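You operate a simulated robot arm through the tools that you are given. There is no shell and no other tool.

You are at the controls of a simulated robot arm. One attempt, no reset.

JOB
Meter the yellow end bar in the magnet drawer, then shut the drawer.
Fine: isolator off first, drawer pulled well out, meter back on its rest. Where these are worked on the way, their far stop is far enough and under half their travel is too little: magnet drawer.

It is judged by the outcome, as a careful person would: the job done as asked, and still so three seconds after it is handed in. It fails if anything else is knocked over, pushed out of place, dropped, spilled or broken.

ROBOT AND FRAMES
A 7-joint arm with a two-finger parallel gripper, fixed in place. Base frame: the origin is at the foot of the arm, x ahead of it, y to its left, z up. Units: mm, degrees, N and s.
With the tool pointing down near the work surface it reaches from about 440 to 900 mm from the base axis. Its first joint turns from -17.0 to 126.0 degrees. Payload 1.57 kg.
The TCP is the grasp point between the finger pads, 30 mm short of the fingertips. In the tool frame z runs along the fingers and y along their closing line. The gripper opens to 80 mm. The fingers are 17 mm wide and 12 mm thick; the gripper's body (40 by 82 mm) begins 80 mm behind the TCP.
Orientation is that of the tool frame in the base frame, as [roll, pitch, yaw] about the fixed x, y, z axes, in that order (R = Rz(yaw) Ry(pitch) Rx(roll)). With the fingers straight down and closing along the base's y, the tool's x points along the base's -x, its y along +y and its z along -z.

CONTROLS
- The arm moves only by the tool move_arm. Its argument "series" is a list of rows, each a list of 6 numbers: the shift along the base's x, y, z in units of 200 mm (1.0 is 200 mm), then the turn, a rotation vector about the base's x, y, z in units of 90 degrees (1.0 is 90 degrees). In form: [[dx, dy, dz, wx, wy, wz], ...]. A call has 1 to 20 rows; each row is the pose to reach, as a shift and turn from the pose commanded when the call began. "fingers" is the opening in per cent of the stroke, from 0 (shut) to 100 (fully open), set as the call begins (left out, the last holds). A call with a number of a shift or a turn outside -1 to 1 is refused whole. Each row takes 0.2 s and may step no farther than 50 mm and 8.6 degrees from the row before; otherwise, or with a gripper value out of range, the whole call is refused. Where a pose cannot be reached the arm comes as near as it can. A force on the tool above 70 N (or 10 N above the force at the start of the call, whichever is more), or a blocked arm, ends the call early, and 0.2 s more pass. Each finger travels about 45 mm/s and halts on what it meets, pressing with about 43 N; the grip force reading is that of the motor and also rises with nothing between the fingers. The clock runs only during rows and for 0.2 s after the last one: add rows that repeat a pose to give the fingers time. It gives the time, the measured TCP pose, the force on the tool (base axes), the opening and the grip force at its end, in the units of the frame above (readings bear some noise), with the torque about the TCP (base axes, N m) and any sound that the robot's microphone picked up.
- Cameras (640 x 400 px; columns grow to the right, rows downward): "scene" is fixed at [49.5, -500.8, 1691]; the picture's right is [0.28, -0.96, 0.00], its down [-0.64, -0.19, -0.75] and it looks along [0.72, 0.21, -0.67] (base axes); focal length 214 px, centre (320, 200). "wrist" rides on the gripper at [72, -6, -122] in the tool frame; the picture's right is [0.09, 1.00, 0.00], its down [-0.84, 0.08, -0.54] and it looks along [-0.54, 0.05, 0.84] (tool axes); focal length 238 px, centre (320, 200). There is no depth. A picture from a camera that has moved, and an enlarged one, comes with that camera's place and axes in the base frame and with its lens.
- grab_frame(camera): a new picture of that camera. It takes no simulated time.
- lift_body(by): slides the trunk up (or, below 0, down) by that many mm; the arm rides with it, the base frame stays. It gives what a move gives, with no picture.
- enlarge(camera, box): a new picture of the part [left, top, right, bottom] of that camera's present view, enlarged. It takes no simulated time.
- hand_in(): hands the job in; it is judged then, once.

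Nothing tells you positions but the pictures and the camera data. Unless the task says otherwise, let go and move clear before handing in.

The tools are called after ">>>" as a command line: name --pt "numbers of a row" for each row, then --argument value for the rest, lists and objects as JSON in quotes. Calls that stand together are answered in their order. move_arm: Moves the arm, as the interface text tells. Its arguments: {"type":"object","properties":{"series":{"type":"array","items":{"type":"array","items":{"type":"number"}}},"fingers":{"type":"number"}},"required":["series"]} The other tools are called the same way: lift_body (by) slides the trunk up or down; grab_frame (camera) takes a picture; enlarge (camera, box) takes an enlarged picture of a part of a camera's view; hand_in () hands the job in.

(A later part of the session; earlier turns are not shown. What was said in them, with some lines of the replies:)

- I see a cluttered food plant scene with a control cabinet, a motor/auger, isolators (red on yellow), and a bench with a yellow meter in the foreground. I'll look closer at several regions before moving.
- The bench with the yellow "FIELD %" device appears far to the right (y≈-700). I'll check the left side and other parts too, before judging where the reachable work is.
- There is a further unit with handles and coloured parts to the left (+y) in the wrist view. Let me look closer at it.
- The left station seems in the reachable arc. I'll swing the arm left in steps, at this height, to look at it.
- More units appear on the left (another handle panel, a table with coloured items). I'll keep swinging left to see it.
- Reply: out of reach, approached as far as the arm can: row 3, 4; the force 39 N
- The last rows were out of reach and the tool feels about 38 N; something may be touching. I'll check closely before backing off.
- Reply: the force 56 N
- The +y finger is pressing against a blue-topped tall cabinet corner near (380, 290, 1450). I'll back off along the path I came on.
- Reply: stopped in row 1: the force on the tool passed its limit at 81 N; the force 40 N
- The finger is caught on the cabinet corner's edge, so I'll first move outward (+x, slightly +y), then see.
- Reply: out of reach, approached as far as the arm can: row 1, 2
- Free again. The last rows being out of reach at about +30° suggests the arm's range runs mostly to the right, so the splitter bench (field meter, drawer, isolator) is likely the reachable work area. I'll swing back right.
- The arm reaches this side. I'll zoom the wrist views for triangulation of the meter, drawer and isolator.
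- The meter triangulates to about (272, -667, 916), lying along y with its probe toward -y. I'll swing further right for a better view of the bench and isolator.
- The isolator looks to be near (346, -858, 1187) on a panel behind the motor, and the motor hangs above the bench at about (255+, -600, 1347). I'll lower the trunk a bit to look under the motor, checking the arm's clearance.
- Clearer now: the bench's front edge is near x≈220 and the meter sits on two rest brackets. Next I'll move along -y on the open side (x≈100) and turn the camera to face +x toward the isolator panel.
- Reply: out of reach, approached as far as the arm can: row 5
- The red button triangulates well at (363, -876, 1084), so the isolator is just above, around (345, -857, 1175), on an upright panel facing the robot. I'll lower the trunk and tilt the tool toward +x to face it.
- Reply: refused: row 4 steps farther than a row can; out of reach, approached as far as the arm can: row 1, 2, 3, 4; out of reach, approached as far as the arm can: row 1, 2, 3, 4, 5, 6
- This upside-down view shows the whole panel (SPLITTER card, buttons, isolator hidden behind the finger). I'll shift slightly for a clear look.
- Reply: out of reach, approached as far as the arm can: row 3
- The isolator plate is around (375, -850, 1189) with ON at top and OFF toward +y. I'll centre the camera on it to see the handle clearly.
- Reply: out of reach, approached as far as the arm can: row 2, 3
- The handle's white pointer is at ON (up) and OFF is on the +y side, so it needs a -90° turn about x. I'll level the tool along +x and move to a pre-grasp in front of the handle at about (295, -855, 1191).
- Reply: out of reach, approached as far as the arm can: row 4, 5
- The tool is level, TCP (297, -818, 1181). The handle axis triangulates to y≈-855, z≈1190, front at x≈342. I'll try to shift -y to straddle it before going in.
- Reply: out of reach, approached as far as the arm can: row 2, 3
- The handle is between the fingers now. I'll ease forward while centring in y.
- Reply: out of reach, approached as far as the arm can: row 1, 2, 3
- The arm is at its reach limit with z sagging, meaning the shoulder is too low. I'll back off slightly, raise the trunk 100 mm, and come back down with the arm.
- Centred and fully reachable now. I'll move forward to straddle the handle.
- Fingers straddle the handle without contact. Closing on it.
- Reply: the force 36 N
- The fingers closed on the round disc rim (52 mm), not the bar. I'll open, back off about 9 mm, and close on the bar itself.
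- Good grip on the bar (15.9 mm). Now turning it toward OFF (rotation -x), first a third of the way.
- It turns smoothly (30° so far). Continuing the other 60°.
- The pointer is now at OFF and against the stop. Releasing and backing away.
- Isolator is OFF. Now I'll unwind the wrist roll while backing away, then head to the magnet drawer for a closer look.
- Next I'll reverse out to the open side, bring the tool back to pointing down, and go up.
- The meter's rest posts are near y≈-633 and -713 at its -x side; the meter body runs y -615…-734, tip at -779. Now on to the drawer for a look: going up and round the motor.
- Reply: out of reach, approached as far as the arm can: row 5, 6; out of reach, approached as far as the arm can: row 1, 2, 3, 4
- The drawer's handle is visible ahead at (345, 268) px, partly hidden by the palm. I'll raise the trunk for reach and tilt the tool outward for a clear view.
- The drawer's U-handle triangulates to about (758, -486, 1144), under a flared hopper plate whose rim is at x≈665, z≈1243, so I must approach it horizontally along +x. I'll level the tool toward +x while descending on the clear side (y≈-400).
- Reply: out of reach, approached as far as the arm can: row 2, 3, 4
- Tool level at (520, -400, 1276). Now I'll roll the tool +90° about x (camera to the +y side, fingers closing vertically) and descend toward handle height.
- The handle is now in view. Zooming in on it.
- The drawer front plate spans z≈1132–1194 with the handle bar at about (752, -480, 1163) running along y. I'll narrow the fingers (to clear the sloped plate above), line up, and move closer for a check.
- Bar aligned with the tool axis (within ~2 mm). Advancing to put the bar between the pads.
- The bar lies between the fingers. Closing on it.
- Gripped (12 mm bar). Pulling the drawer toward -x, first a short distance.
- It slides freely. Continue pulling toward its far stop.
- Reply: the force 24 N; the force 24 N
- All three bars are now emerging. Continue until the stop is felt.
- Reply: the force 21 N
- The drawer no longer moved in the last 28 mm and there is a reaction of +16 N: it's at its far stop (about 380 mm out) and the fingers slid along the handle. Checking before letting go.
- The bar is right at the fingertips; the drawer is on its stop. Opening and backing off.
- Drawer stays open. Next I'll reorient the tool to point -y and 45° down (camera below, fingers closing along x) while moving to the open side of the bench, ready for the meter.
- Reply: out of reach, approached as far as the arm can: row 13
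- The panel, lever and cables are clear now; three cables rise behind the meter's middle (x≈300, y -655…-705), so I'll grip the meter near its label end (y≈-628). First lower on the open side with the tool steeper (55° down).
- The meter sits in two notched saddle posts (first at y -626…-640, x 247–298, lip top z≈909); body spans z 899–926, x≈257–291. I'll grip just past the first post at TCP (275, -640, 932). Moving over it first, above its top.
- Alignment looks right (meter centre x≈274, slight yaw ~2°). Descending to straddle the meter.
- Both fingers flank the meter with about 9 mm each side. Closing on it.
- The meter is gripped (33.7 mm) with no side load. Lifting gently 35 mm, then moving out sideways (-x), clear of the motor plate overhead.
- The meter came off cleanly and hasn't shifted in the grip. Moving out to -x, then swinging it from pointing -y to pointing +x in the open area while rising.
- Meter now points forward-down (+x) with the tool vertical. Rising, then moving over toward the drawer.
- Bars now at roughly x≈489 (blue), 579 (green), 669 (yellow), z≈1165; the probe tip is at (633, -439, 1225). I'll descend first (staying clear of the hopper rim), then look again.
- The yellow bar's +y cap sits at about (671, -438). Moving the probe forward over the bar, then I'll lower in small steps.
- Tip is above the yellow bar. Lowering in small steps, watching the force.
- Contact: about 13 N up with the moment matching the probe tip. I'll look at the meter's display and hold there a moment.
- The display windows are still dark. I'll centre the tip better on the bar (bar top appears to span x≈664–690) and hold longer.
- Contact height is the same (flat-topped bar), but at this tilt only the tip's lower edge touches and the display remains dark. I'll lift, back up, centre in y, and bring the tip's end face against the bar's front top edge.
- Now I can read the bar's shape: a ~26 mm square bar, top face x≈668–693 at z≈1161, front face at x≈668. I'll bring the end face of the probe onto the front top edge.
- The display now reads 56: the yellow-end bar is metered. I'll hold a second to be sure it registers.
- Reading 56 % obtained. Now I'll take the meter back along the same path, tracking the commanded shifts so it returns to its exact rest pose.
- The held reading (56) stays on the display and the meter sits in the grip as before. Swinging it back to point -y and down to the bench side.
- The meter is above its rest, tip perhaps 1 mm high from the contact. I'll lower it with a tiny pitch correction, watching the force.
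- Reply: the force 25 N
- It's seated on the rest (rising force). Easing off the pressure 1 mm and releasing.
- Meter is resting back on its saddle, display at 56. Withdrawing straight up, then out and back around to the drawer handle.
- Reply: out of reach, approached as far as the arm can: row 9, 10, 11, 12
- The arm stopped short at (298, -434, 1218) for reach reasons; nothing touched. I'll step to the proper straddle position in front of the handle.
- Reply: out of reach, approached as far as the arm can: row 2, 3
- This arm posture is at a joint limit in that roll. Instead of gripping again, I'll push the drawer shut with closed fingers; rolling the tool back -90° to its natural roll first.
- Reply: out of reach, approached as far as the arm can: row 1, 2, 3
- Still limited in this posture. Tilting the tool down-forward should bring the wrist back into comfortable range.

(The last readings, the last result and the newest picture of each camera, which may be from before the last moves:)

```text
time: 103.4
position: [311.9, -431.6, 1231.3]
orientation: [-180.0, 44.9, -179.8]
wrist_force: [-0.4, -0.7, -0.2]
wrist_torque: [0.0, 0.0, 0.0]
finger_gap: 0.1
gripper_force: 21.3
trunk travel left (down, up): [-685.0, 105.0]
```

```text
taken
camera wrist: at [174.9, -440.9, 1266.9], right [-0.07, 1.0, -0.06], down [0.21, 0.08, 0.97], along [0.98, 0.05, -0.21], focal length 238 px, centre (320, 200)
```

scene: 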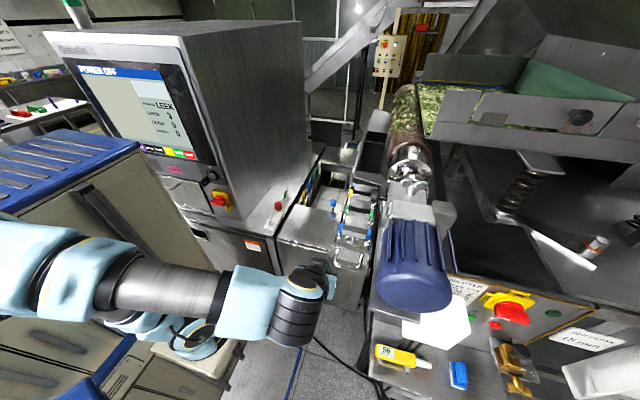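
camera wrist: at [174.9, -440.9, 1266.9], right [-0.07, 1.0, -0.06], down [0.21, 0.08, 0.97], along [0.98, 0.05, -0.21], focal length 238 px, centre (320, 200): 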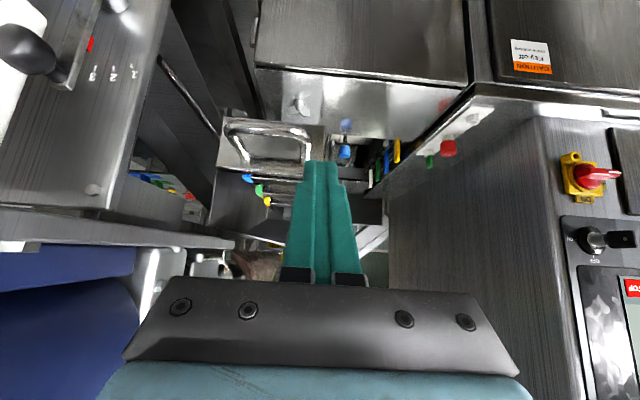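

Reachable now at a 45° tilt. I'll set the fingertips just in front of the handle bar and push the drawer part-way in this posture, then level the tool for the rest.

>>> move_arm --pt "0.02 -0.08 -0.05 0 0 0" --pt "0.04 -0.167 -0.13 0 0 0" --pt "0.065 -0.167 -0.215 0 0 0"

>>> grab_frame --camera "wrist"

>>> enlarge --camera "wrist" --box '[200, 90, 440, 240]'

>>> enlarge --camera "scene" --box '[310, 200, 410, 300]'

```text
time: 104.2
position: [326.5, -465.3, 1188.9]
orientation: [179.8, 45.1, -179.9]
wrist_force: [0.2, -0.9, -0.5]
wrist_torque: [-0.01, 0.0, 0.0]
finger_gap: 0.0
gripper_force: 21.3
trunk travel left (down, up): [-685.0, 105.0]
```

```text
taken
camera wrist: at [188.0, -474.9, 1224.2], right [-0.07, 1.0, -0.06], down [0.21, 0.08, 0.97], along [0.98, 0.05, -0.21], focal length 238 px, centre (320, 200)
```

wrist: 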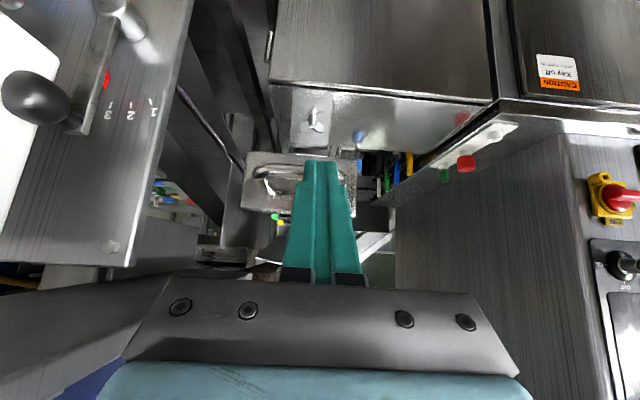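

```text
2.67 times, centred on (320, 165) of wrist
camera zoom: at [188.0, -474.9, 1224.2], right [-0.07, 1.0, -0.06], down [0.21, 0.08, 0.97], along [0.98, 0.05, -0.21], focal length 636 px, centre (320, 293)
```

zoom: 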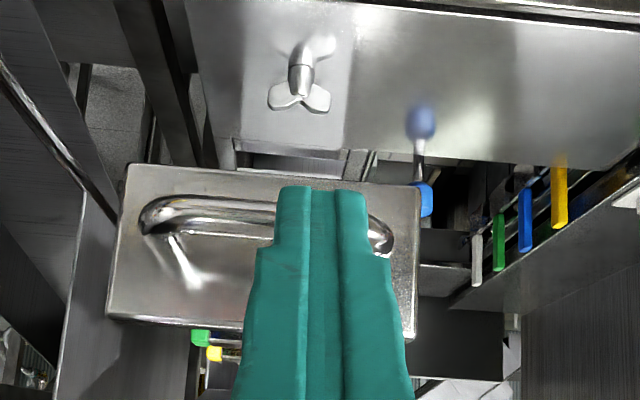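

```text
4.00 times, centred on (360, 250) of scene
camera zoom: at [49.5, -500.8, 1691.0], right [0.28, -0.96, 0.0], down [-0.64, -0.19, -0.75], along [0.72, 0.21, -0.67], focal length 858 px, centre (160, 0)
```

zoom: 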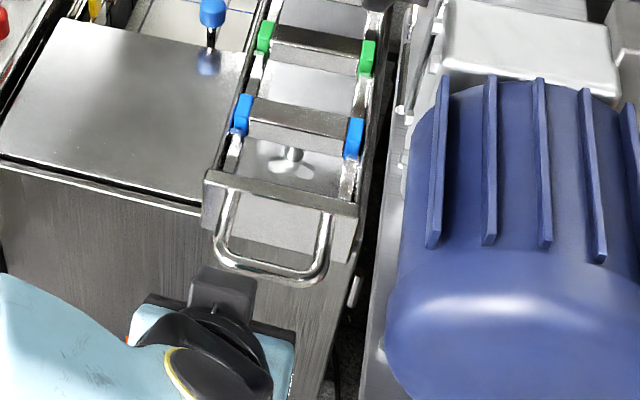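

Fingertips are level with the bar, 16 mm short of it. Pushing forward.

>>> move_arm --pt "0.06 0 0 0 0 0" --pt "0.1 0 0 0 0 0" --pt "0.16 0 0 0 0 0" --pt "0.22 0 0 0 0 0"

>>> enlarge --camera "scene" --box '[310, 200, 410, 300]'

>>> enlarge --camera "wrist" --box '[200, 90, 440, 240]'

```text
time: 105.2
position: [370.2, -465.0, 1188.2]
orientation: [179.9, 45.0, -179.8]
wrist_force: [0.4, 0.7, -0.3]
wrist_torque: [0.01, 0.02, 0.0]
finger_gap: 0.1
gripper_force: 21.6
trunk travel left (down, up): [-685.0, 105.0]
```

```text
4.00 times, centred on (360, 250) of scene
camera zoom: at [49.5, -500.8, 1691.0], right [0.28, -0.96, 0.0], down [-0.64, -0.19, -0.75], along [0.72, 0.21, -0.67], focal length 858 px, centre (160, 0)
```

zoom: 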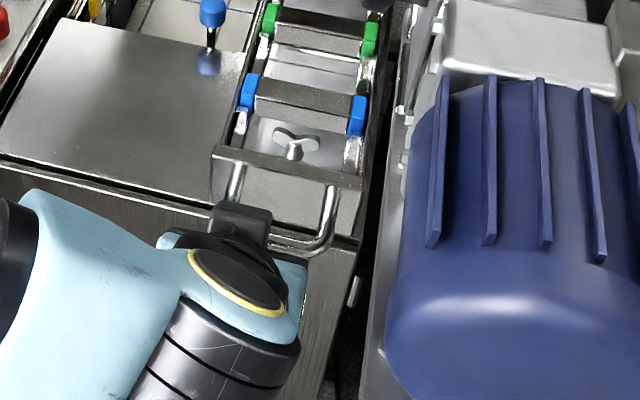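

```text
2.67 times, centred on (320, 165) of wrist
camera zoom: at [232.3, -474.4, 1224.2], right [-0.07, 1.0, -0.06], down [0.21, 0.08, 0.97], along [0.98, 0.05, -0.21], focal length 636 px, centre (320, 293)
```

zoom: 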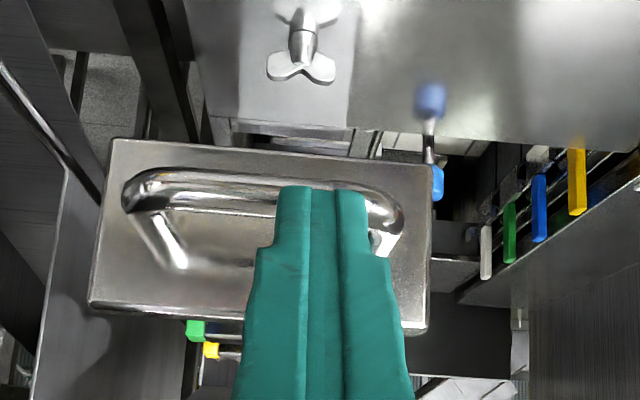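

The drawer is moving in smoothly. Continuing to about x≈480.

>>> move_arm --pt "0.1 0 0 0 0 0" --pt "0.2 0 0 0 0 0" --pt "0.3 0 0 0 0 0" --pt "0.4 0 0 0 0 0" --pt "0.52 0 0 0 0 0"

>>> grab_frame --camera "scene"

>>> enlarge --camera "scene" --box '[310, 130, 430, 280]'

>>> enlarge --camera "wrist" --box '[200, 90, 440, 240]'

```text
time: 106.4
position: [472.4, -466.9, 1188.6]
orientation: [180.0, 45.1, -180.0]
wrist_force: [0.0, 0.4, 0.4]
wrist_torque: [-0.04, 0.01, 0.0]
finger_gap: 0.0
gripper_force: 21.6
trunk travel left (down, up): [-685.0, 105.0]
```

```text
taken
```

scene: 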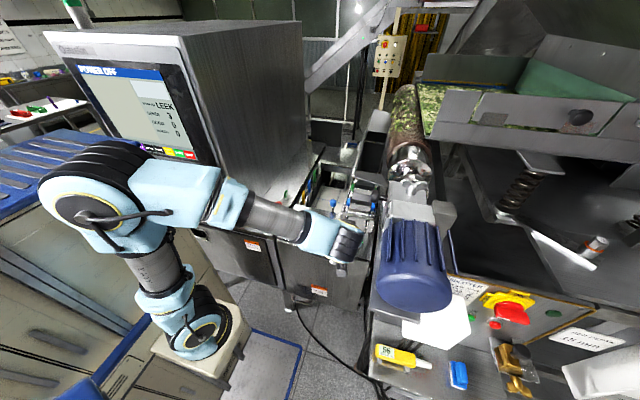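

```text
2.67 times, centred on (370, 205) of scene
camera zoom: at [49.5, -500.8, 1691.0], right [0.28, -0.96, 0.0], down [-0.64, -0.19, -0.75], along [0.72, 0.21, -0.67], focal length 572 px, centre (187, 187)
```

zoom: 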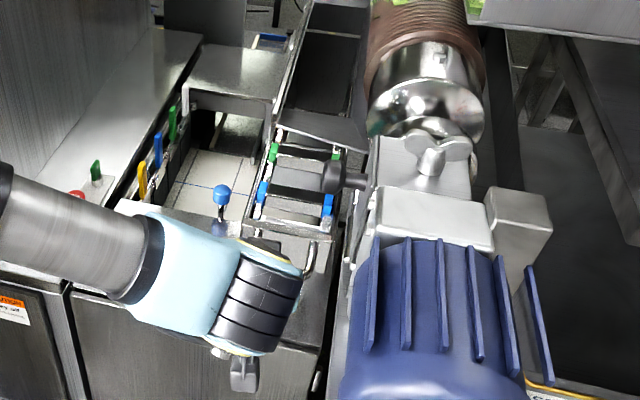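

```text
2.67 times, centred on (320, 165) of wrist
camera zoom: at [335.4, -475.0, 1223.8], right [-0.07, 1.0, -0.06], down [0.21, 0.08, 0.97], along [0.98, 0.05, -0.21], focal length 636 px, centre (320, 293)
```

zoom: 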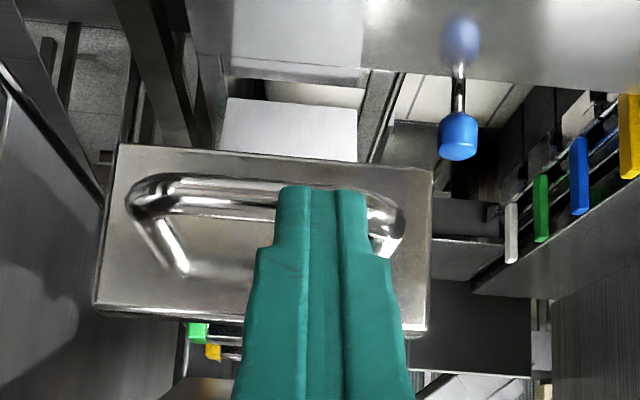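

Drawer is over a third of the way in. Backing off slightly and levelling the tool so it fits under the hopper plate for the rest of the push.

>>> move_arm --pt "-0.1 0 0 0 0 0" --pt "-0.16 0 -0.02 0 -0.0833 0" --pt "-0.16 0 -0.04 0 -0.1667 0" --pt "-0.16 0 -0.06 0 -0.25 0" --pt "-0.16 0 -0.08 0 -0.3333 0" --pt "-0.16 -0.02 -0.1 0 -0.4167 0" --pt "-0.16 -0.04 -0.128 0 -0.5 0"

>>> grab_frame --camera "wrist"

>>> grab_frame --camera "scene"

```text
time: 108.0
position: [441.4, -473.4, 1163.1]
orientation: [-44.9, 89.8, -45.0]
wrist_force: [-0.2, 0.1, 0.4]
wrist_torque: [-0.01, 0.05, -0.06]
finger_gap: 0.0
gripper_force: 21.3
trunk travel left (down, up): [-685.0, 105.0]
```

```text
taken
camera wrist: at [319.5, -482.0, 1091.1], right [0.0, 1.0, -0.09], down [-0.54, 0.08, 0.84], along [0.84, 0.05, 0.54], focal length 238 px, centre (320, 200)
```

wrist: 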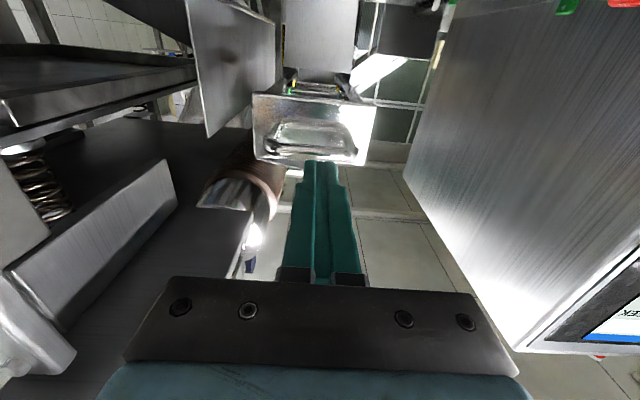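

```text
taken
```

scene: 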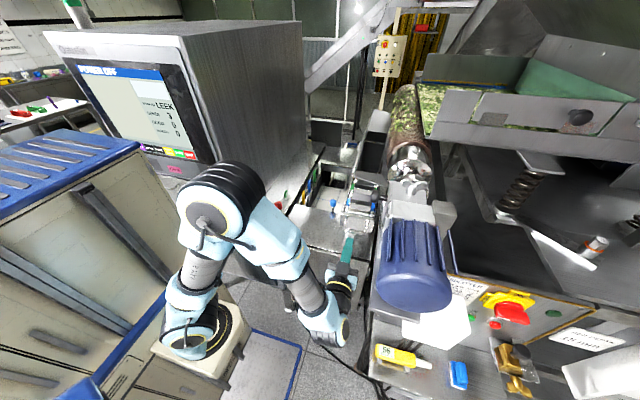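

Levelled with the fingertips at bar height. Pushing the drawer in.

>>> move_arm --pt "0.1 0 0 0 0 0" --pt "0.2 -0.01 0 0 0 0" --pt "0.3 -0.02 0 0 0 0" --pt "0.4 -0.03 0 0 0 0" --pt "0.5 -0.03 0 0 0 0" --pt "0.6 -0.03 0 0 0 0"

>>> grab_frame --camera "wrist"

>>> enlarge --camera "scene" --box '[310, 110, 430, 260]'

```text
time: 109.4
position: [561.7, -480.8, 1162.2]
orientation: [-82.9, 89.9, -82.7]
wrist_force: [0.0, -0.3, -0.5]
wrist_torque: [0.01, 0.0, 0.0]
finger_gap: 0.0
gripper_force: 21.0
trunk travel left (down, up): [-685.0, 105.0]
```

```text
taken
camera wrist: at [439.4, -488.4, 1090.8], right [0.0, 1.0, -0.09], down [-0.54, 0.08, 0.84], along [0.84, 0.05, 0.54], focal length 238 px, centre (320, 200)
```

wrist: 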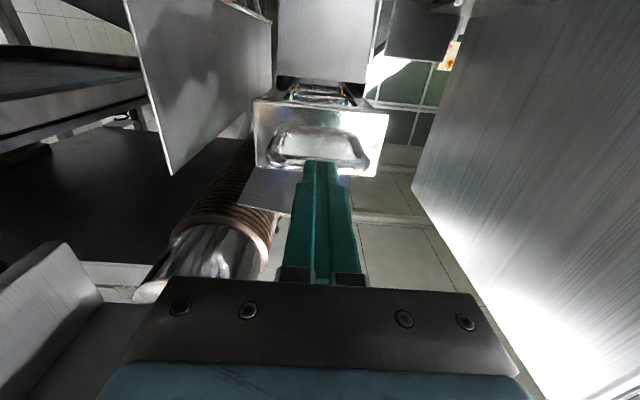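

```text
2.67 times, centred on (370, 185) of scene
camera zoom: at [49.5, -500.8, 1691.0], right [0.28, -0.96, 0.0], down [-0.64, -0.19, -0.75], along [0.72, 0.21, -0.67], focal length 572 px, centre (187, 240)
```

zoom: 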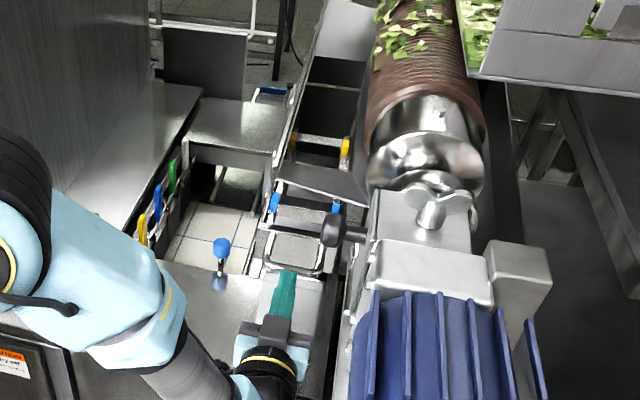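

>>> move_arm --pt "0.1 0 0.003 0 0 0" --pt "0.2 0 0.005 0 0 0" --pt "0.3 0 0.005 0 0 0" --pt "0.4 0 0.005 0 0 0" --pt "0.5 0 0.005 0 0 0" --pt "0.58 0 0.005 0 0 0"

>>> grab_frame --camera "wrist"

>>> enlarge --camera "scene" --box '[310, 110, 430, 260]'

```text
time: 110.8
position: [676.9, -480.5, 1163.0]
orientation: [-93.9, 89.8, -93.7]
wrist_force: [-0.3, 0.0, -0.1]
wrist_torque: [0.0, 0.0, 0.0]
finger_gap: 0.0
gripper_force: 21.3
trunk travel left (down, up): [-685.0, 105.0]
```

```text
taken
camera wrist: at [555.0, -488.4, 1091.9], right [0.0, 1.0, -0.09], down [-0.54, 0.08, 0.84], along [0.84, 0.05, 0.54], focal length 238 px, centre (320, 200)
```

wrist: 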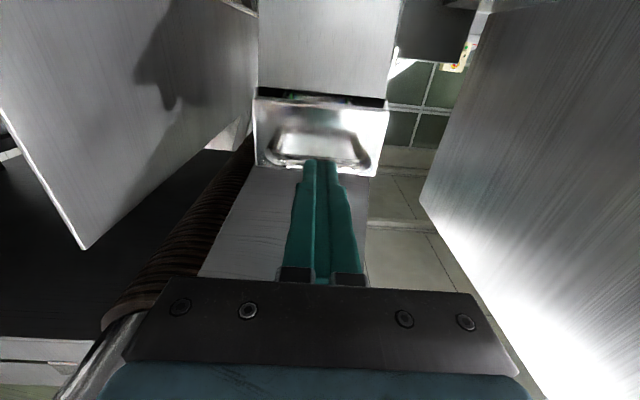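

```text
2.67 times, centred on (370, 185) of scene
camera zoom: at [49.5, -500.8, 1691.0], right [0.28, -0.96, 0.0], down [-0.64, -0.19, -0.75], along [0.72, 0.21, -0.67], focal length 572 px, centre (187, 240)
```

zoom: 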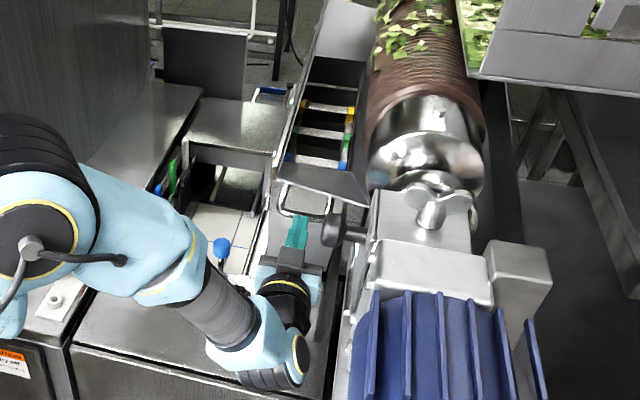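

Almost shut. Continuing in smaller steps until the closed stop is felt.

>>> move_arm --pt "0.05 0 0 0 0 0" --pt "0.1 0 0 0 0 0" --pt "0.14 0 0 0 0 0"

>>> move_arm --pt "0.02 0 0 0 0 0" --pt "0.04 0 0 0 0 0"

>>> enlarge --camera "wrist" --box '[220, 70, 420, 200]'

>>> enlarge --camera "scene" --box '[320, 100, 420, 220]'

```text
time: 111.6
position: [702.4, -479.8, 1163.2]
orientation: [-159.3, 89.9, -159.3]
wrist_force: [-34.1, 10.6, -1.2]
wrist_torque: [-0.17, 0.07, 0.25]
finger_gap: 0.0
gripper_force: 21.2
trunk travel left (down, up): [-685.0, 105.0]
```

```text
time: 112.0
position: [703.5, -479.9, 1163.3]
orientation: [-166.8, 89.8, -166.7]
wrist_force: [-46.2, 16.3, 8.9]
wrist_torque: [0.03, -0.23, 0.52]
finger_gap: 0.4
gripper_force: 21.2
trunk travel left (down, up): [-685.0, 105.0]
stopped in row 2: the force on the tool passed its limit at 80 N (the readings are from after the stop); the commanded pose is now the measured one
```

```text
3.08 times, centred on (320, 135) of wrist
camera zoom: at [580.0, -487.9, 1092.3], right [0.0, 1.0, -0.09], down [-0.54, 0.08, 0.84], along [0.84, 0.05, 0.54], focal length 733 px, centre (320, 400)
```

zoom: 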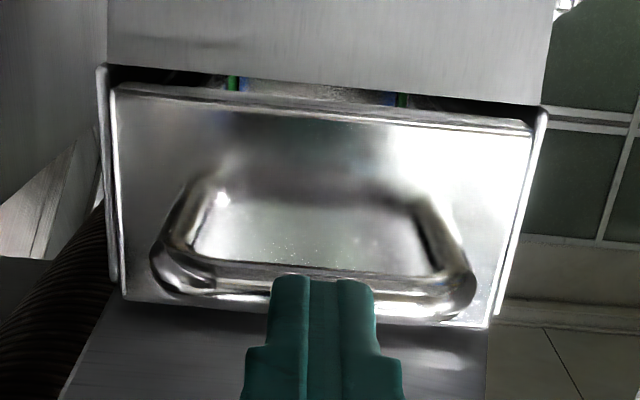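

```text
3.33 times, centred on (370, 160) of scene
camera zoom: at [49.5, -500.8, 1691.0], right [0.28, -0.96, 0.0], down [-0.64, -0.19, -0.75], along [0.72, 0.21, -0.67], focal length 715 px, centre (153, 333)
```

zoom: 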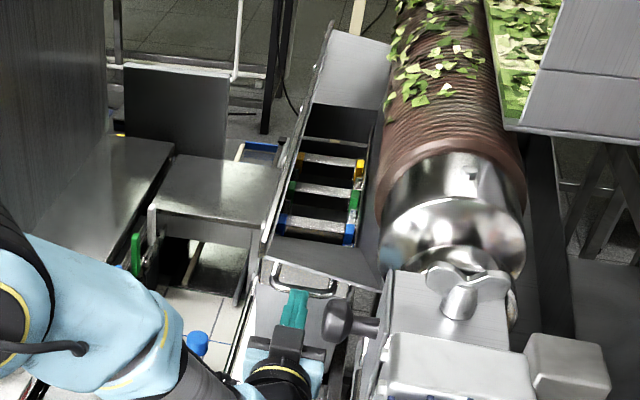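

The closed stop is felt and the bars are back at their original image positions. Backing off and checking it stays shut.

>>> move_arm --pt "-0.03 0 0 0 0 0" --pt "-0.1 0 0 0 0 0" --pt "-0.25 0 0 0 0 0" --pt "-0.45 0 0 0 0 0"

>>> grab_frame --camera "wrist"

>>> enlarge --camera "wrist" --box '[220, 70, 420, 200]'

>>> enlarge --camera "scene" --box '[340, 100, 440, 200]'

```text
time: 113.0
position: [615.9, -480.6, 1161.9]
orientation: [176.7, 89.7, 176.8]
wrist_force: [-0.4, -0.6, -0.1]
wrist_torque: [-0.02, 0.01, 0.0]
finger_gap: 0.0
gripper_force: 21.7
trunk travel left (down, up): [-685.0, 105.0]
```

```text
taken
camera wrist: at [493.8, -487.9, 1090.4], right [0.0, 1.0, -0.09], down [-0.54, 0.08, 0.84], along [0.84, 0.05, 0.53], focal length 238 px, centre (320, 200)
```

wrist: 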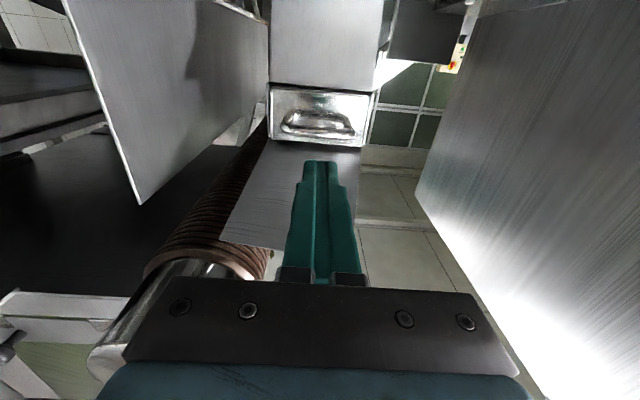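

```text
3.08 times, centred on (320, 135) of wrist
camera zoom: at [493.8, -487.9, 1090.4], right [0.0, 1.0, -0.09], down [-0.54, 0.08, 0.84], along [0.84, 0.05, 0.53], focal length 733 px, centre (320, 400)
```

zoom: 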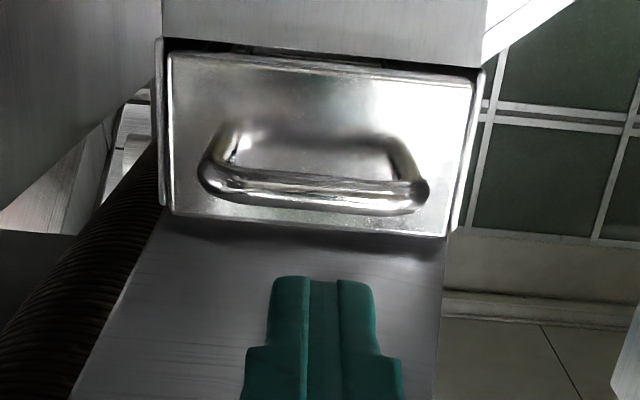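

```text
4.00 times, centred on (390, 150) of scene
camera zoom: at [49.5, -500.8, 1691.0], right [0.28, -0.96, 0.0], down [-0.64, -0.19, -0.75], along [0.72, 0.21, -0.67], focal length 858 px, centre (40, 400)
```

zoom: 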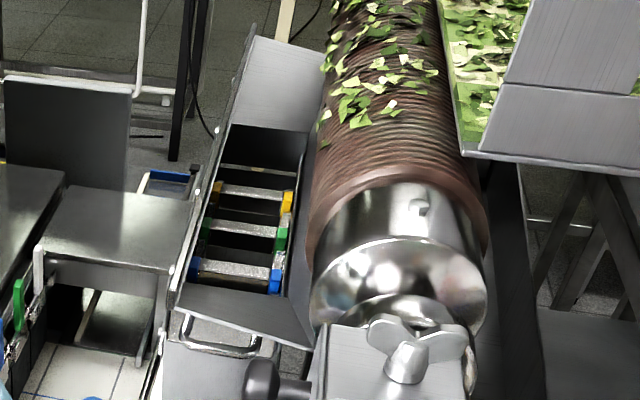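

The drawer's bars and handle match the starting picture exactly: shut. Now moving the arm clear and checking everything once more.

>>> move_arm --pt "-0.2 0.02 0 0 0 0" --pt "-0.4 0.06 0 0 0 0" --pt "-0.55 0.12 0.02 0 0 0" --pt "-0.6 0.25 0.1 0 0 0" --pt "-0.6 0.38 0.25 0 0 0" --pt "-0.6 0.4 0.42 0 0 0"

>>> grab_frame --camera "scene"

>>> enlarge --camera "scene" --box '[360, 270, 640, 400]'

>>> enlarge --camera "scene" --box '[340, 100, 440, 200]'

>>> enlarge --camera "scene" --box '[340, 300, 480, 400]'

```text
time: 114.4
position: [496.9, -399.8, 1245.0]
orientation: [169.7, 89.6, 169.8]
wrist_force: [-0.3, -0.1, -0.4]
wrist_torque: [0.01, -0.02, 0.05]
finger_gap: 0.1
gripper_force: 21.4
trunk travel left (down, up): [-685.0, 105.0]
```

```text
taken
```

scene: 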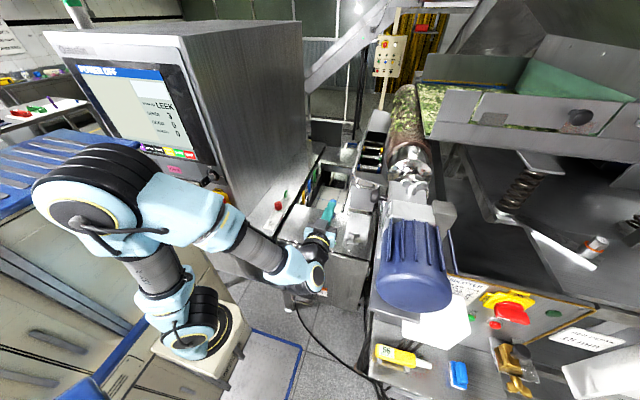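

```text
2.29 times, centred on (500, 335) of scene
camera zoom: at [49.5, -500.8, 1691.0], right [0.28, -0.96, 0.0], down [-0.64, -0.19, -0.75], along [0.72, 0.21, -0.67], focal length 490 px, centre (-91, -109)
```

zoom: 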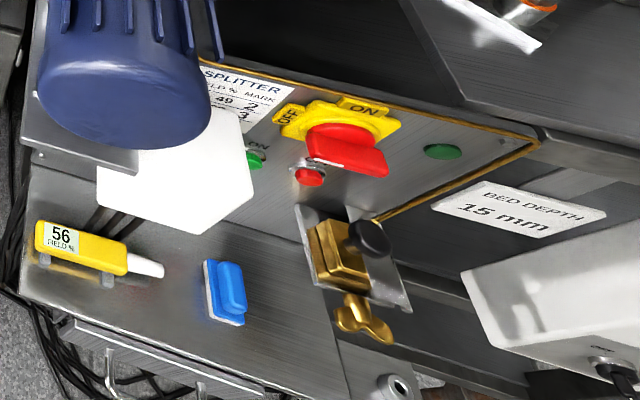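

```text
4.00 times, centred on (390, 150) of scene
camera zoom: at [49.5, -500.8, 1691.0], right [0.28, -0.96, 0.0], down [-0.64, -0.19, -0.75], along [0.72, 0.21, -0.67], focal length 858 px, centre (40, 400)
```

zoom: 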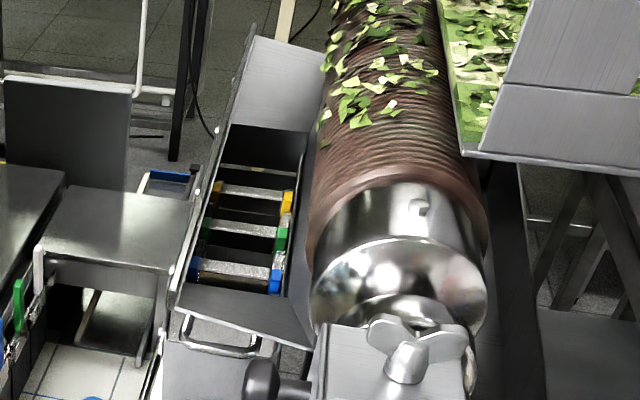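

```text
4.00 times, centred on (410, 350) of scene
camera zoom: at [49.5, -500.8, 1691.0], right [0.28, -0.96, 0.0], down [-0.64, -0.19, -0.75], along [0.72, 0.21, -0.67], focal length 858 px, centre (-40, -400)
```

zoom: 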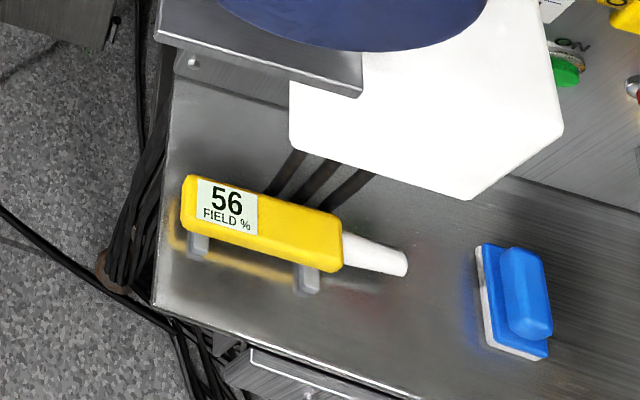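

Everything checks out: the isolator is OFF, the yellow-end bar reads 56 on the meter, which is back on its rest, and the drawer is shut. The arm is clear and empty. Handing in.

>>> hand_in

```text
The job is handed in.
```

The yellow end bar has been metered and the magnet drawer is shut. The meter read **56 FIELD %** and still shows it.

- **Isolator:** I turned the one on the splitter panel to OFF first and left it off.
- **Drawer:** I pulled it out to its far stop (about 380 mm) for metering, then pushed it back in until it hit its closed stop. The handle and bars are back where they were in the first picture.
- **Meter:** it is back on its rest in the same position as before.
- **Contact with the cabinet:** early on, while I was looking around, a finger pressed against the corner of the tall blue-topped cabinet on the left (a force stop cut in at 81 N) and I backed off. I saw no sign that the cabinet moved, but I did not inspect it closely.
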